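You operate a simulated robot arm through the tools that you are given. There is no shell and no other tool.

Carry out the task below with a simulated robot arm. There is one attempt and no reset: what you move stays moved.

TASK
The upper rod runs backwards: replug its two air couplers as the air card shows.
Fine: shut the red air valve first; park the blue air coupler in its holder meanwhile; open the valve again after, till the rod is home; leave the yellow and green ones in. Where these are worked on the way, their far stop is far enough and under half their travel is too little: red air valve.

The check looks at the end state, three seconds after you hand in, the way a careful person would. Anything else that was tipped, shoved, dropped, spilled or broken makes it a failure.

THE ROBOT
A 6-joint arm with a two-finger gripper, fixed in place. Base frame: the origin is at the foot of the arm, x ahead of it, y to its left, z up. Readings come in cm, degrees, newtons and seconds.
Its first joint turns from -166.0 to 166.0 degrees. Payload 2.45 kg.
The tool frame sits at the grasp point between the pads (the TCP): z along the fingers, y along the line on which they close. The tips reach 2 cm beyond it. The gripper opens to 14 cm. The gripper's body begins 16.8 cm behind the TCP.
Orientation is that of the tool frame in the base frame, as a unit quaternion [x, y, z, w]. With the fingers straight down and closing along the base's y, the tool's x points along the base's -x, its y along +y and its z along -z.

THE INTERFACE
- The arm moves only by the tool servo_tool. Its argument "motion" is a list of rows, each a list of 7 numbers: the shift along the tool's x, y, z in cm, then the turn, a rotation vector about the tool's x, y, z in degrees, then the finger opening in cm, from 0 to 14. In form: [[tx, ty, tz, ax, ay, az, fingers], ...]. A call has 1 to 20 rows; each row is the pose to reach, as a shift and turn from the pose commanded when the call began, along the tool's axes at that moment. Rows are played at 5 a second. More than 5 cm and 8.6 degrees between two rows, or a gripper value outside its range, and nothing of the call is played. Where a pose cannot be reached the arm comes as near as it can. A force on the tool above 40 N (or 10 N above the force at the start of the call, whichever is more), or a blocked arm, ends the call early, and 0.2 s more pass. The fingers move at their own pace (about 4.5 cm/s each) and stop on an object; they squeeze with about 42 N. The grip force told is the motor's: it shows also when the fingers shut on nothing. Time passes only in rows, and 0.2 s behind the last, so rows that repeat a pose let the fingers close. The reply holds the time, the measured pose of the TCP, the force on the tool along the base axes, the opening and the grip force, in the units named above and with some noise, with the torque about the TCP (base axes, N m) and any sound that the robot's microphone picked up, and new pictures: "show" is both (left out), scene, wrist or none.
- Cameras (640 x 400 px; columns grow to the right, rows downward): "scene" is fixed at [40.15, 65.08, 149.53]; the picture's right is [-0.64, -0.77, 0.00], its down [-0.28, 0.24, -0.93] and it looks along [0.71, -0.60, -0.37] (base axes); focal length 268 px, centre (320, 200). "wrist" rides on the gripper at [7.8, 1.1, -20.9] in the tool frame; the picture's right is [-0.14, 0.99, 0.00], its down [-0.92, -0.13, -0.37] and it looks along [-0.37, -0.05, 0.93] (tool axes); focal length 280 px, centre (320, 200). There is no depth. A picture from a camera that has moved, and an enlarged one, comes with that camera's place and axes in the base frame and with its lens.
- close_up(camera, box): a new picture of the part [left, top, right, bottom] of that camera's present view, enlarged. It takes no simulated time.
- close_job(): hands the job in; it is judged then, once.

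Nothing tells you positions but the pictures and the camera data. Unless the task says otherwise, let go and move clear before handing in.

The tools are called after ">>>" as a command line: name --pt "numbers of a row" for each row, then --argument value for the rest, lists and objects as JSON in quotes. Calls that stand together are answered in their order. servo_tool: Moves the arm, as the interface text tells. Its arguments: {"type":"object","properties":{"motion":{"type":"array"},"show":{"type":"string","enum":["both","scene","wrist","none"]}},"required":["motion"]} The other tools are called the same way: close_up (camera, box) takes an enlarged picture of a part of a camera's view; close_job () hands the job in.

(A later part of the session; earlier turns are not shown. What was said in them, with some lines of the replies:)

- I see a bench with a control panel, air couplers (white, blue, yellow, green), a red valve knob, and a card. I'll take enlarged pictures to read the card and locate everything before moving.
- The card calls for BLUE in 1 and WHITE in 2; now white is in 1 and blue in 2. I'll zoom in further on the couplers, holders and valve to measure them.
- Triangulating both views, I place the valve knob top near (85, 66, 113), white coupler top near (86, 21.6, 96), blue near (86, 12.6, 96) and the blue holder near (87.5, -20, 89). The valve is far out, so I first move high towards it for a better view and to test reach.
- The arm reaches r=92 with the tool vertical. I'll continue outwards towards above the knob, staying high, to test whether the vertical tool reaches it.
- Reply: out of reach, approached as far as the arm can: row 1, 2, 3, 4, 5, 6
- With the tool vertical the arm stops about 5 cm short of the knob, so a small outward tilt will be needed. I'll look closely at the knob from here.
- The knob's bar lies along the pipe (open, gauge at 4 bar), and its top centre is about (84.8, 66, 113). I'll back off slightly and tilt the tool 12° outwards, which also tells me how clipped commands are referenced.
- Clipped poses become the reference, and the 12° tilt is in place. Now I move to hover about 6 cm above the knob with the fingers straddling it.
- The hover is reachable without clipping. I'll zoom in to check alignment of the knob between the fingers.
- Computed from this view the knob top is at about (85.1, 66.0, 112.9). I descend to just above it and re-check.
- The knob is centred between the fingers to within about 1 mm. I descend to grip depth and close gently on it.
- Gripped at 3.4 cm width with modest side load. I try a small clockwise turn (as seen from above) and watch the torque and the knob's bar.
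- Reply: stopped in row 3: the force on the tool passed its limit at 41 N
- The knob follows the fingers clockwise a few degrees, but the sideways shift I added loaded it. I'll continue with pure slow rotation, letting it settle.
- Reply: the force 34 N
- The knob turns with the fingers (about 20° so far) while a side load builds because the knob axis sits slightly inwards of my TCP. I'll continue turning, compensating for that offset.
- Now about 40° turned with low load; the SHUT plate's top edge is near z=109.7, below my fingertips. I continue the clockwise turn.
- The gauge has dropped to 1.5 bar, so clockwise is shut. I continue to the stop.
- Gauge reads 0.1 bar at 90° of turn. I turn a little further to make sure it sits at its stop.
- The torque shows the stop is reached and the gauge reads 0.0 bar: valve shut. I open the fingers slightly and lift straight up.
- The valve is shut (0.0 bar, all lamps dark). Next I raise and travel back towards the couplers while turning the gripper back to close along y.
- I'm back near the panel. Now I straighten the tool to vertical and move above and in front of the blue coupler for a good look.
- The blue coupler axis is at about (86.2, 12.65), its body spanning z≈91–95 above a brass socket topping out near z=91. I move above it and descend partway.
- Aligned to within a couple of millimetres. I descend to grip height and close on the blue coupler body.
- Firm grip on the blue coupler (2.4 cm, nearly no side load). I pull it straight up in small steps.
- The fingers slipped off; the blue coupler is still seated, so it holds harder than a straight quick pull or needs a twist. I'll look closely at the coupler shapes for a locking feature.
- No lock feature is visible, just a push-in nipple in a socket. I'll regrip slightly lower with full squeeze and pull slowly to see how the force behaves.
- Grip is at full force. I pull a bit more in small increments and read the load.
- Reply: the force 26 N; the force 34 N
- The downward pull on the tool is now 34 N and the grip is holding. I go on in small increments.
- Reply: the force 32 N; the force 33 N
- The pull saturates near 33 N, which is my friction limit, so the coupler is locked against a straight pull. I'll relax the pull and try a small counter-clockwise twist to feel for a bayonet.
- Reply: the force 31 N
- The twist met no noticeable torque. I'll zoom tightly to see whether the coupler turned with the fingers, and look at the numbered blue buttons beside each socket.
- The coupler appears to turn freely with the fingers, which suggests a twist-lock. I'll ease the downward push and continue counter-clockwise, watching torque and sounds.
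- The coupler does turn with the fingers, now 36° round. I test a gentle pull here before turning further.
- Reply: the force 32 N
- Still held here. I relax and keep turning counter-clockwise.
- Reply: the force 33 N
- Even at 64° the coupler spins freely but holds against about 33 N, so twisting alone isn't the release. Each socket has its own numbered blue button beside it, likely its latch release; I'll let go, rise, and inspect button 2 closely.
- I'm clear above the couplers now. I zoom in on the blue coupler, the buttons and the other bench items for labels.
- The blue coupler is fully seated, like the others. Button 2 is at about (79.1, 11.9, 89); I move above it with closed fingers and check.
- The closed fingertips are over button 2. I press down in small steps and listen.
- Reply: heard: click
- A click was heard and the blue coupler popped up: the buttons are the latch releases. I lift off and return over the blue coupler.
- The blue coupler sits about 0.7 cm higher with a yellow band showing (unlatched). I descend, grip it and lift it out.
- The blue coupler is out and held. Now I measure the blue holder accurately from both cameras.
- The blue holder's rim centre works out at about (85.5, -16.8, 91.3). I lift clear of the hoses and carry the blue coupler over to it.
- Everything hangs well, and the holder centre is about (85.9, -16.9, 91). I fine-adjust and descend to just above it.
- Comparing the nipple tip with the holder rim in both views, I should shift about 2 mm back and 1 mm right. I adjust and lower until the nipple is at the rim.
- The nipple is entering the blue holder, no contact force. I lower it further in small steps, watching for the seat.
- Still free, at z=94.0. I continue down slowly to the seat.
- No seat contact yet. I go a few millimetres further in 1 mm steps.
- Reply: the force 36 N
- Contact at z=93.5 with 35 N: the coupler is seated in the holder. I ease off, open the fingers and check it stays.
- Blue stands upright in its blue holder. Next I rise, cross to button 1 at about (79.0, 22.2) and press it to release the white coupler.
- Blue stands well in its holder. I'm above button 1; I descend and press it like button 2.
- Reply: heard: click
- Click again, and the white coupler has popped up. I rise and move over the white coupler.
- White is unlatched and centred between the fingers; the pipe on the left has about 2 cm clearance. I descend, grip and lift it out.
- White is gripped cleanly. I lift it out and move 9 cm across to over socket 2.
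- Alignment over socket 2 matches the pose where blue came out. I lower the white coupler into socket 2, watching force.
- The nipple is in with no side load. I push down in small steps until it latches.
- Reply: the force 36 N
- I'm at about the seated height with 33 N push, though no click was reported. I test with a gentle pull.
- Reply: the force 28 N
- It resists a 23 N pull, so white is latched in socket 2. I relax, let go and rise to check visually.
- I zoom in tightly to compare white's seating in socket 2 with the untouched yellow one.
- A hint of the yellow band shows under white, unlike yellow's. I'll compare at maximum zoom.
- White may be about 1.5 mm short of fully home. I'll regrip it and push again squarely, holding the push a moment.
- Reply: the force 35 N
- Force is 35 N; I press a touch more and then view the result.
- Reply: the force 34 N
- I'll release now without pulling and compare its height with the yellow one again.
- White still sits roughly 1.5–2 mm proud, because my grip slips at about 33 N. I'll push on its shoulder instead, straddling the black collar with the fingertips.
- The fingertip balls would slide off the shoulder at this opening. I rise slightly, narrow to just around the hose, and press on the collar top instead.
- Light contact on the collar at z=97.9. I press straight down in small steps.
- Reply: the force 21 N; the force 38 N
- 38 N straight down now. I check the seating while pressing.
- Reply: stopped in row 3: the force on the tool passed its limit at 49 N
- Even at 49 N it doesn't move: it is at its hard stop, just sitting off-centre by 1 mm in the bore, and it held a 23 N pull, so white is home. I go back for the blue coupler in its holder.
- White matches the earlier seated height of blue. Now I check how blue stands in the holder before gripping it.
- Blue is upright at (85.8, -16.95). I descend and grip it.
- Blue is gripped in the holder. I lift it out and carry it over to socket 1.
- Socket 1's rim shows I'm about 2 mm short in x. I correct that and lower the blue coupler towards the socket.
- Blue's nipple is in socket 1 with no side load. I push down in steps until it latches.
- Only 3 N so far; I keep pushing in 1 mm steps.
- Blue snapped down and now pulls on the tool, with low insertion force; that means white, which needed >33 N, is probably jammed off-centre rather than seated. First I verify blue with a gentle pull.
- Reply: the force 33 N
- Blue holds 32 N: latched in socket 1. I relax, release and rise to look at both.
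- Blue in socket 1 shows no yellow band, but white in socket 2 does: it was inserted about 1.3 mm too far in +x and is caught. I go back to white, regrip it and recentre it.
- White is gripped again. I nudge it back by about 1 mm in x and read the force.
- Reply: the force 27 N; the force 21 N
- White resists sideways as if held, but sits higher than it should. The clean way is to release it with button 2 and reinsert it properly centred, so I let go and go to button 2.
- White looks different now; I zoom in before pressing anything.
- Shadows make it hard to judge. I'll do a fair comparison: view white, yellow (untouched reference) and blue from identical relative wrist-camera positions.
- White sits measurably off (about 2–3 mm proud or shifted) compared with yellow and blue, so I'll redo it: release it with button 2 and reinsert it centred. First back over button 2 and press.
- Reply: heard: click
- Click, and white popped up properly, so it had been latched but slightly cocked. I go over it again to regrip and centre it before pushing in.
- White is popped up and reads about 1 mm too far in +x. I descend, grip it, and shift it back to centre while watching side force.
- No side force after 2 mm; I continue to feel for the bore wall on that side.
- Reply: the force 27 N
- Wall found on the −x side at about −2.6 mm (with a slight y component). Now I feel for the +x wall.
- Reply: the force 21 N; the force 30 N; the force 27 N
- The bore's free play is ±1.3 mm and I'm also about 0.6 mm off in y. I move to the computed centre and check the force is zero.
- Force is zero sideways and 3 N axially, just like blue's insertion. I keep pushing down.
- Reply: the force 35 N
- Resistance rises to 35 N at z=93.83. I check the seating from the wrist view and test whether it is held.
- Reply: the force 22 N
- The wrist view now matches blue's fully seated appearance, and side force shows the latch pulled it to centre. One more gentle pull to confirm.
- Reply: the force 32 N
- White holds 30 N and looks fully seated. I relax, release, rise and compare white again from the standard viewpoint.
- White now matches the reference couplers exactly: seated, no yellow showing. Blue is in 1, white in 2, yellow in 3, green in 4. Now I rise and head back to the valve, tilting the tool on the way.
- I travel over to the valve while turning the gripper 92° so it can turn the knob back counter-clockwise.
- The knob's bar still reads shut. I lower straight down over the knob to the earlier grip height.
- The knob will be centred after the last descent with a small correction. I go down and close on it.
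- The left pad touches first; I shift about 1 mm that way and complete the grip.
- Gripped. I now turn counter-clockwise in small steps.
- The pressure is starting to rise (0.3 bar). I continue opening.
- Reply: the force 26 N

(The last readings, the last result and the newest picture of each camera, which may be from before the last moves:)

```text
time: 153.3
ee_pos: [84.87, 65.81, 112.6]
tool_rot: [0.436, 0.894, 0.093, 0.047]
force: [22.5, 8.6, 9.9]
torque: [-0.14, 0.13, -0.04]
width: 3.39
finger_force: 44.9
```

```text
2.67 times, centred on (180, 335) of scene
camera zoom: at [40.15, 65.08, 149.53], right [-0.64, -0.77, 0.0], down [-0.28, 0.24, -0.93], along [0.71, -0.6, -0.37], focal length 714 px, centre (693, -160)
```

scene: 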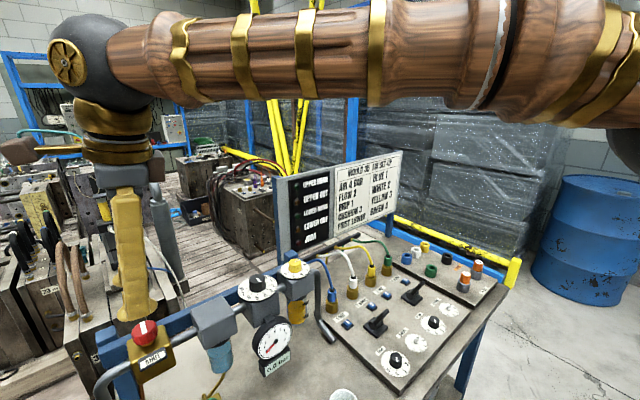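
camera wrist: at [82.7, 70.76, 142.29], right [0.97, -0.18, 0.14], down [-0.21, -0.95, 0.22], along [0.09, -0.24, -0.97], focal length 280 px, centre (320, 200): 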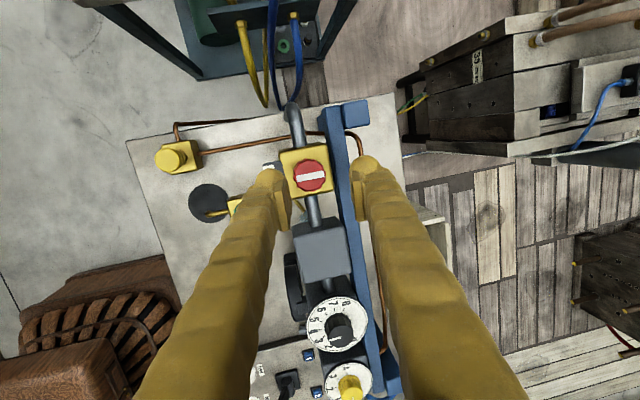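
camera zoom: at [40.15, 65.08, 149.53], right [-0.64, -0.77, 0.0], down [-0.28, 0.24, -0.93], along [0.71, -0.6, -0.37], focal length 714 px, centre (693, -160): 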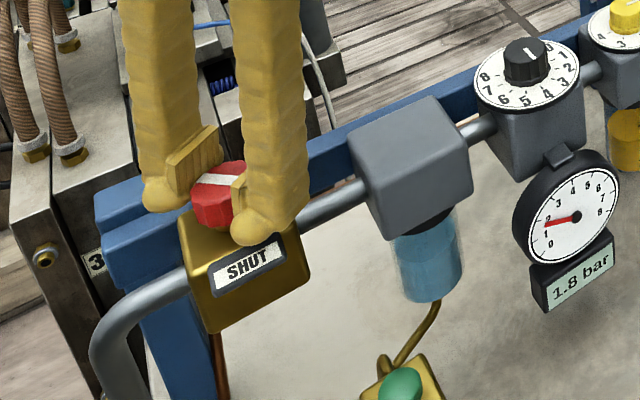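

1.8 bar. I relieve the small side load and continue turning.

>>> servo_tool --pt "0 0.06 0 0 0 -4 2.5" --pt "0 0.075 0 0 0 -8 2.5" --pt "0 0.09 0 0 0 -12 2.5" --pt "0 0.1 0 0 0 -16 2.5" --pt "0 0.11 0 0 0 -20 2.5" --pt "0 0.12 0 0 0 -24 2.5" --pt "0 0.12 0 0 0 -24 2.5" --show "none"

>>> close_up --camera "wrist" --box '[250, 100, 390, 230]'

>>> close_up --camera "scene" --box '[60, 280, 300, 390]'

```text
time: 154.9
ee_pos: [84.9, 65.82, 112.58]
tool_rot: [0.242, 0.965, 0.08, 0.064]
force: [-14.5, -11.4, 1.2]
torque: [-0.54, 0.37, 0.03]
width: 3.4
finger_force: 45.1
```

```text
3.08 times, centred on (320, 165) of wrist
camera zoom: at [75.09, 68.0, 132.47], right [0.57, 0.8, 0.2], down [0.69, -0.59, 0.42], along [0.45, -0.1, -0.89], focal length 863 px, centre (320, 308)
```

zoom: 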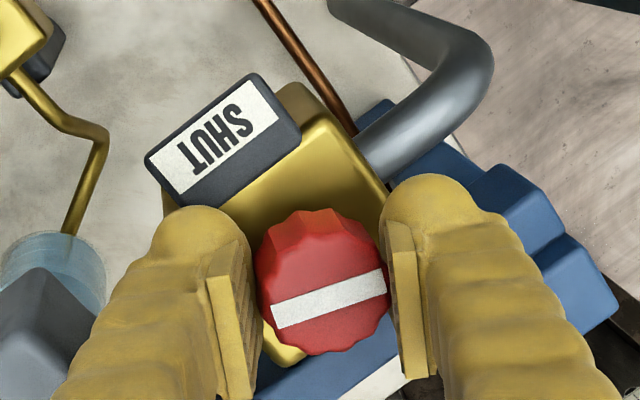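

```text
2.67 times, centred on (180, 335) of scene
camera zoom: at [40.15, 65.08, 149.53], right [-0.64, -0.77, 0.0], down [-0.28, 0.24, -0.93], along [0.71, -0.6, -0.37], focal length 714 px, centre (693, -160)
```

zoom: 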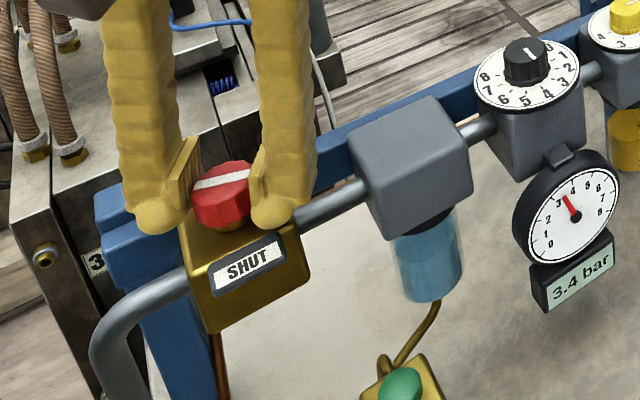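

3.4 bar and rising. I continue to the open stop.

>>> servo_tool --pt "0 -0.04 0 0 0 -4 2.5" --pt "0 -0.04 0 0 0 -8 2.5" --pt "0 -0.03 0 0 0 -12 2.5" --pt "0 -0.02 0 0 0 -16 2.5" --pt "0 -0.01 0 0 0 -20 2.5" --pt "0 0 0 0 0 -24 2.5" --pt "0 0 0 0 0 -28 2.5" --pt "0 0 0 0 0 -28 2.5" --show "none"

>>> close_up --camera "wrist" --box '[250, 100, 390, 230]'

>>> close_up --camera "scene" --box '[60, 280, 300, 390]'

>>> close_up --camera "scene" --box '[270, 140, 410, 260]'

```text
time: 156.7
ee_pos: [84.97, 65.89, 112.65]
tool_rot: [0.001, 0.995, 0.064, 0.082]
force: [2.0, -14.4, -2.0]
torque: [-0.45, -0.07, -0.43]
width: 3.36
finger_force: 44.8
```

```text
3.08 times, centred on (320, 165) of wrist
camera zoom: at [73.8, 64.47, 131.83], right [0.12, 0.98, 0.15], down [0.85, -0.18, 0.5], along [0.51, 0.06, -0.86], focal length 863 px, centre (320, 308)
```

zoom: 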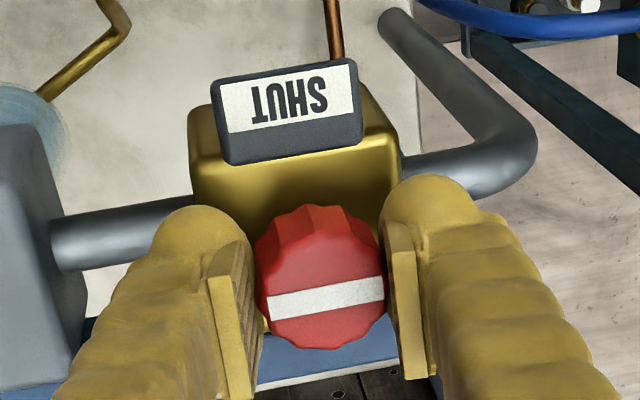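

```text
2.67 times, centred on (180, 335) of scene
camera zoom: at [40.15, 65.08, 149.53], right [-0.64, -0.77, 0.0], down [-0.28, 0.24, -0.93], along [0.71, -0.6, -0.37], focal length 714 px, centre (693, -160)
```

zoom: 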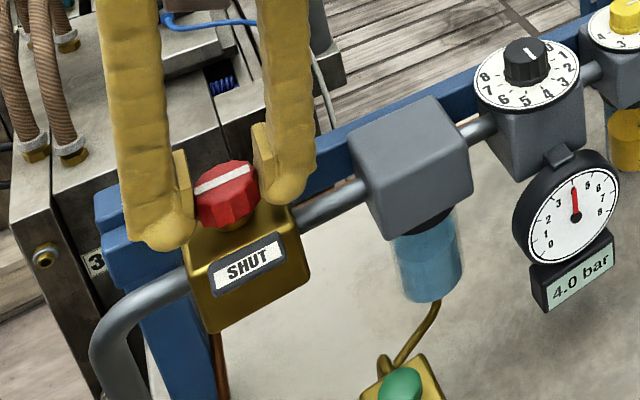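

```text
3.33 times, centred on (340, 200) of scene
camera zoom: at [40.15, 65.08, 149.53], right [-0.64, -0.77, 0.0], down [-0.28, 0.24, -0.93], along [0.71, -0.6, -0.37], focal length 892 px, centre (253, 200)
```

zoom: 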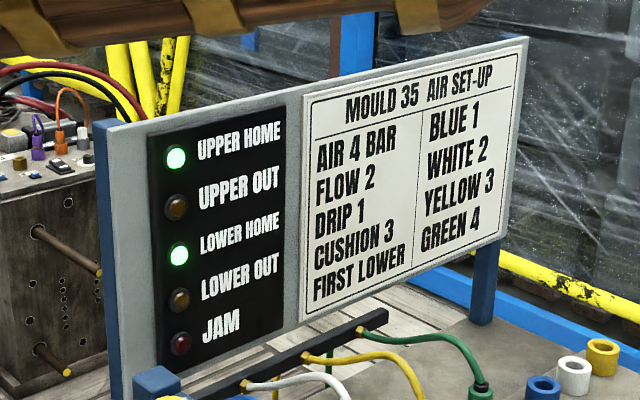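

The gauge is back at 4.0 bar, the open stop is reached, and UPPER HOME and LOWER HOME are lit with no JAM. I release the knob and lift straight up.

>>> servo_tool --pt "0 0 0 0 0 0 3.8" --pt "0 0 0 0 0 0 5" --pt "0 0 0 0 0 0 6" --pt "0 0 0 0 0 0 6" --pt "-0.33 0.26 -1.96 0 0 0 6" --pt "-0.8 0.62 -4.7 0 0 0 6" --pt "-1.5 1.15 -8.8 0 0 0 6" --pt "-2.1 1.65 -12.7 0 0 0 6" --pt "-2.8 2.2 -16.6 0 0 0 6" --pt "-2.8 2.2 -16.6 0 0 0 6" --show "both"

>>> close_up --camera "scene" --box '[60, 280, 300, 390]'

```text
time: 158.9
ee_pos: [84.9, 65.93, 129.7]
tool_rot: [-0.001, 0.995, 0.063, 0.083]
force: [0.5, 0.4, 0.2]
torque: [-0.02, 0.01, 0.02]
width: 6.03
finger_force: 0.2
camera wrist: at [73.84, 64.53, 148.78], right [0.12, 0.98, 0.15], down [0.85, -0.18, 0.5], along [0.51, 0.06, -0.86], focal length 280 px, centre (320, 200)
```

scene: 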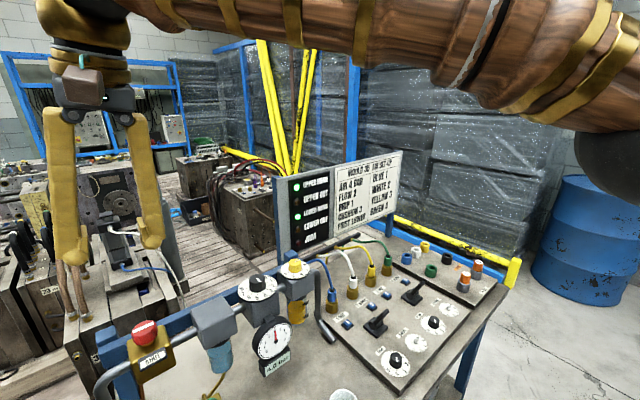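
wrist: 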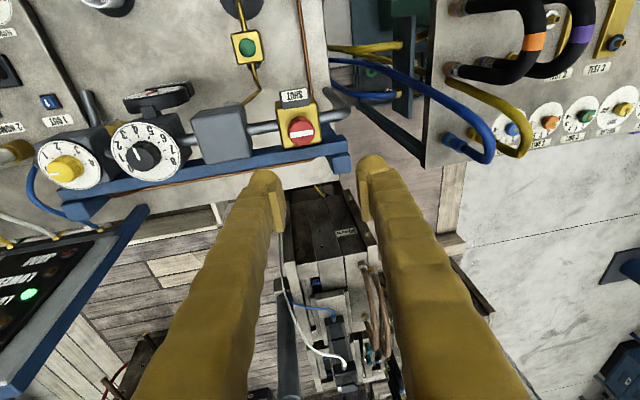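

```text
2.67 times, centred on (180, 335) of scene
camera zoom: at [40.15, 65.08, 149.53], right [-0.64, -0.77, 0.0], down [-0.28, 0.24, -0.93], along [0.71, -0.6, -0.37], focal length 714 px, centre (693, -160)
```

zoom: 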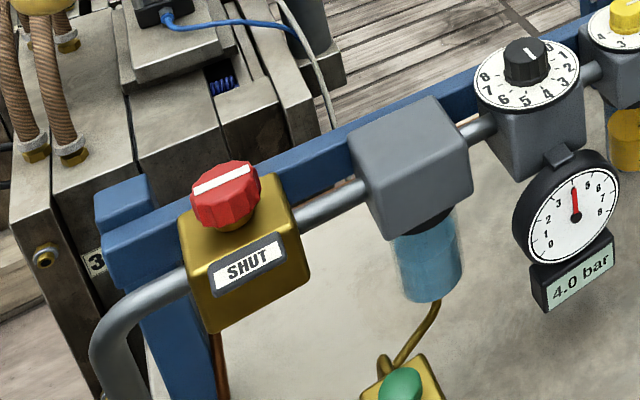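

The valve is open with the bar along the pipe, and the lamps show both rods home. I move the arm clear and take a last look at everything.

>>> servo_tool --pt "2.5 -2.7 -2 0 0 0 6" --pt "5 -5.4 -4 0 0 0 6" --pt "7.5 -8 -6 0 0 0 6" --pt "10 -10.7 -8 0 0 0 6" --pt "12.5 -13.4 -10 0 0 0 6" --pt "15 -16.1 -12 0 0 0 6" --pt "17.5 -18.7 -14 0 0 0 6" --pt "20 -21.4 -16 0 0 0 6" --pt "22.6 -24.1 -17.5 0 0 0 6" --pt "22.6 -24.1 -17.5 0 0 0 6" --pt "22.6 -24.1 -17.5 0 0 0 6" --show "both"

>>> close_up --camera "scene" --box '[270, 140, 410, 260]'

>>> close_up --camera "scene" --box '[320, 240, 420, 320]'

>>> close_up --camera "scene" --box '[310, 230, 510, 400]'

>>> close_up --camera "scene" --box '[0, 140, 200, 320]'

```text
time: 161.3
ee_pos: [60.03, 39.93, 140.07]
tool_rot: [0.0, 0.995, 0.063, 0.083]
force: [0.5, 0.2, 0.6]
torque: [0.01, -0.01, 0.0]
width: 6.02
finger_force: 0.0
camera wrist: at [48.93, 38.64, 159.25], right [0.12, 0.98, 0.15], down [0.85, -0.18, 0.5], along [0.51, 0.06, -0.86], focal length 280 px, centre (320, 200)
```

scene: 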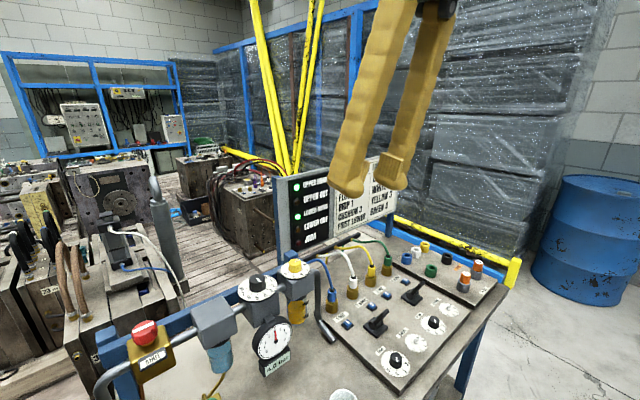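
wrist: 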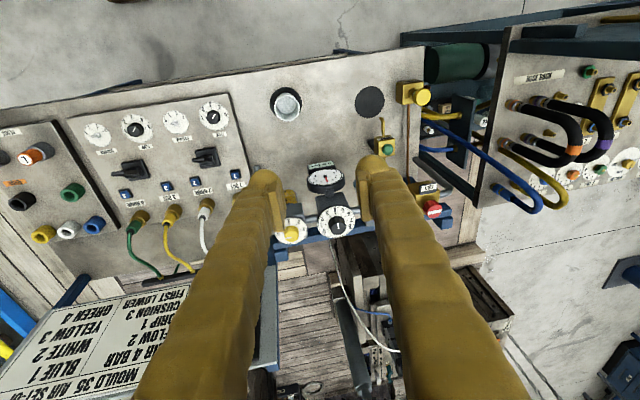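

```text
3.33 times, centred on (340, 200) of scene
camera zoom: at [40.15, 65.08, 149.53], right [-0.64, -0.77, 0.0], down [-0.28, 0.24, -0.93], along [0.71, -0.6, -0.37], focal length 892 px, centre (253, 200)
```

zoom: 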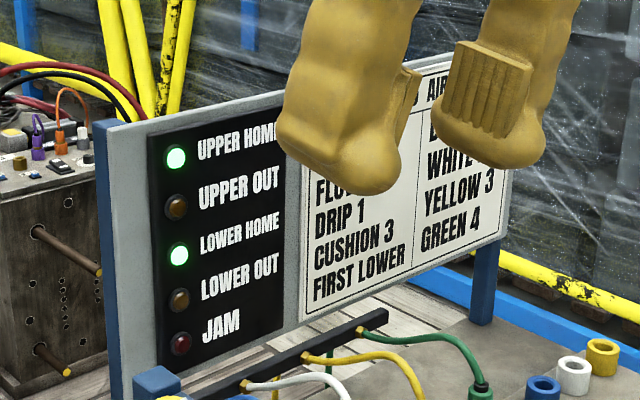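

```text
5.00 times, centred on (370, 280) of scene
camera zoom: at [40.15, 65.08, 149.53], right [-0.64, -0.77, 0.0], down [-0.28, 0.24, -0.93], along [0.71, -0.6, -0.37], focal length 1339 px, centre (70, -200)
```

zoom: 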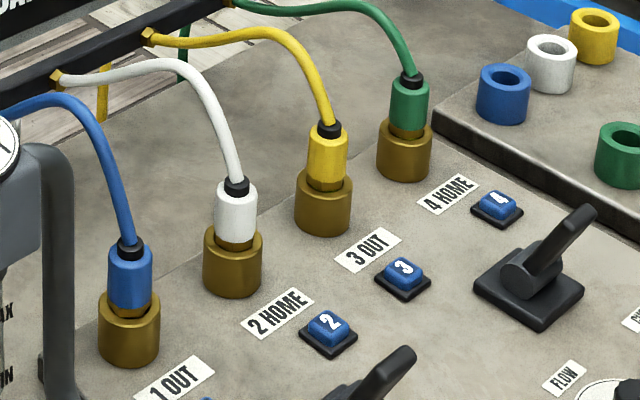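

```text
2.35 times, centred on (410, 315) of scene
camera zoom: at [40.15, 65.08, 149.53], right [-0.64, -0.77, 0.0], down [-0.28, 0.24, -0.93], along [0.71, -0.6, -0.37], focal length 630 px, centre (108, -71)
```

zoom: 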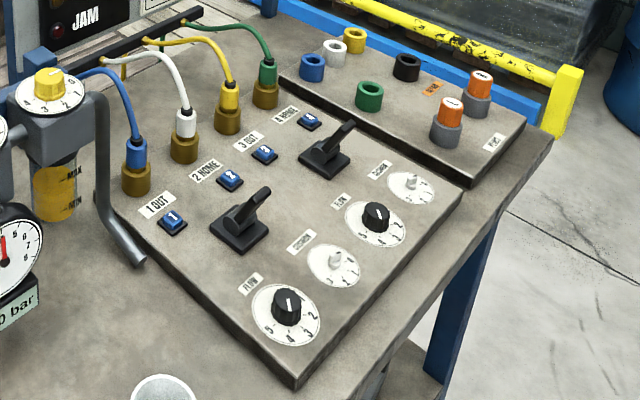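

```text
2.22 times, centred on (100, 230) of scene
camera zoom: at [40.15, 65.08, 149.53], right [-0.64, -0.77, 0.0], down [-0.28, 0.24, -0.93], along [0.71, -0.6, -0.37], focal length 595 px, centre (809, 133)
```

zoom: 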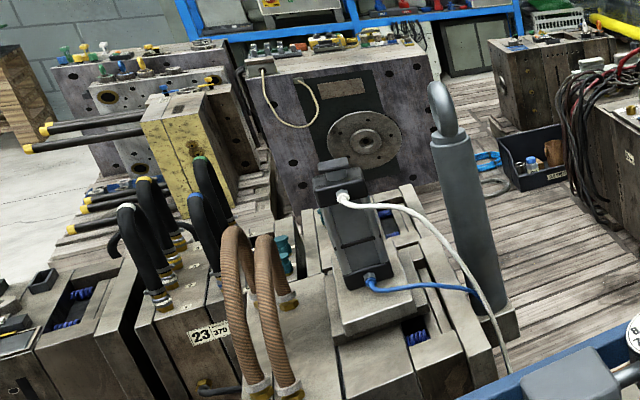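

Blue is latched in socket 1 and white in socket 2. Yellow and green never left 3 and 4, and the holders are empty again. The valve is fully open at 4.0 bar, the upper rod is home with UPPER HOME and LOWER HOME lit and JAM dark, and the arm is clear. I'm handing in.

>>> close_job

```text
The job is handed in.
```

The two upper-rod couplers are swapped to match the air card, and the upper rod is home. I've handed the job in, but I haven't seen the check's result.

- **Couplers:** blue is now in socket 1 and white in socket 2. Each held a pull of about 30 N. Yellow and green stayed plugged in throughout.
- **Valve:** I shut the red valve to its stop first, and the gauge fell to 0.0 bar. Afterwards I opened it to the other stop, and the gauge is back at 4.0 bar.
- **Lamps:** UPPER HOME and LOWER HOME are lit, and JAM is dark.
- **Blue coupler:** it stood in its blue holder while I moved white. The holder is empty again.

Two things you might not expect:

- **Release buttons:** the couplers would not pull straight out. The blue numbered button beside each socket releases its latch, so I pressed buttons 1 and 2.
- **White reseated:** white first latched slightly crooked, about 3 mm high. I released it with button 2, centred it and pushed it fully home.

The arm has let go and moved clear.
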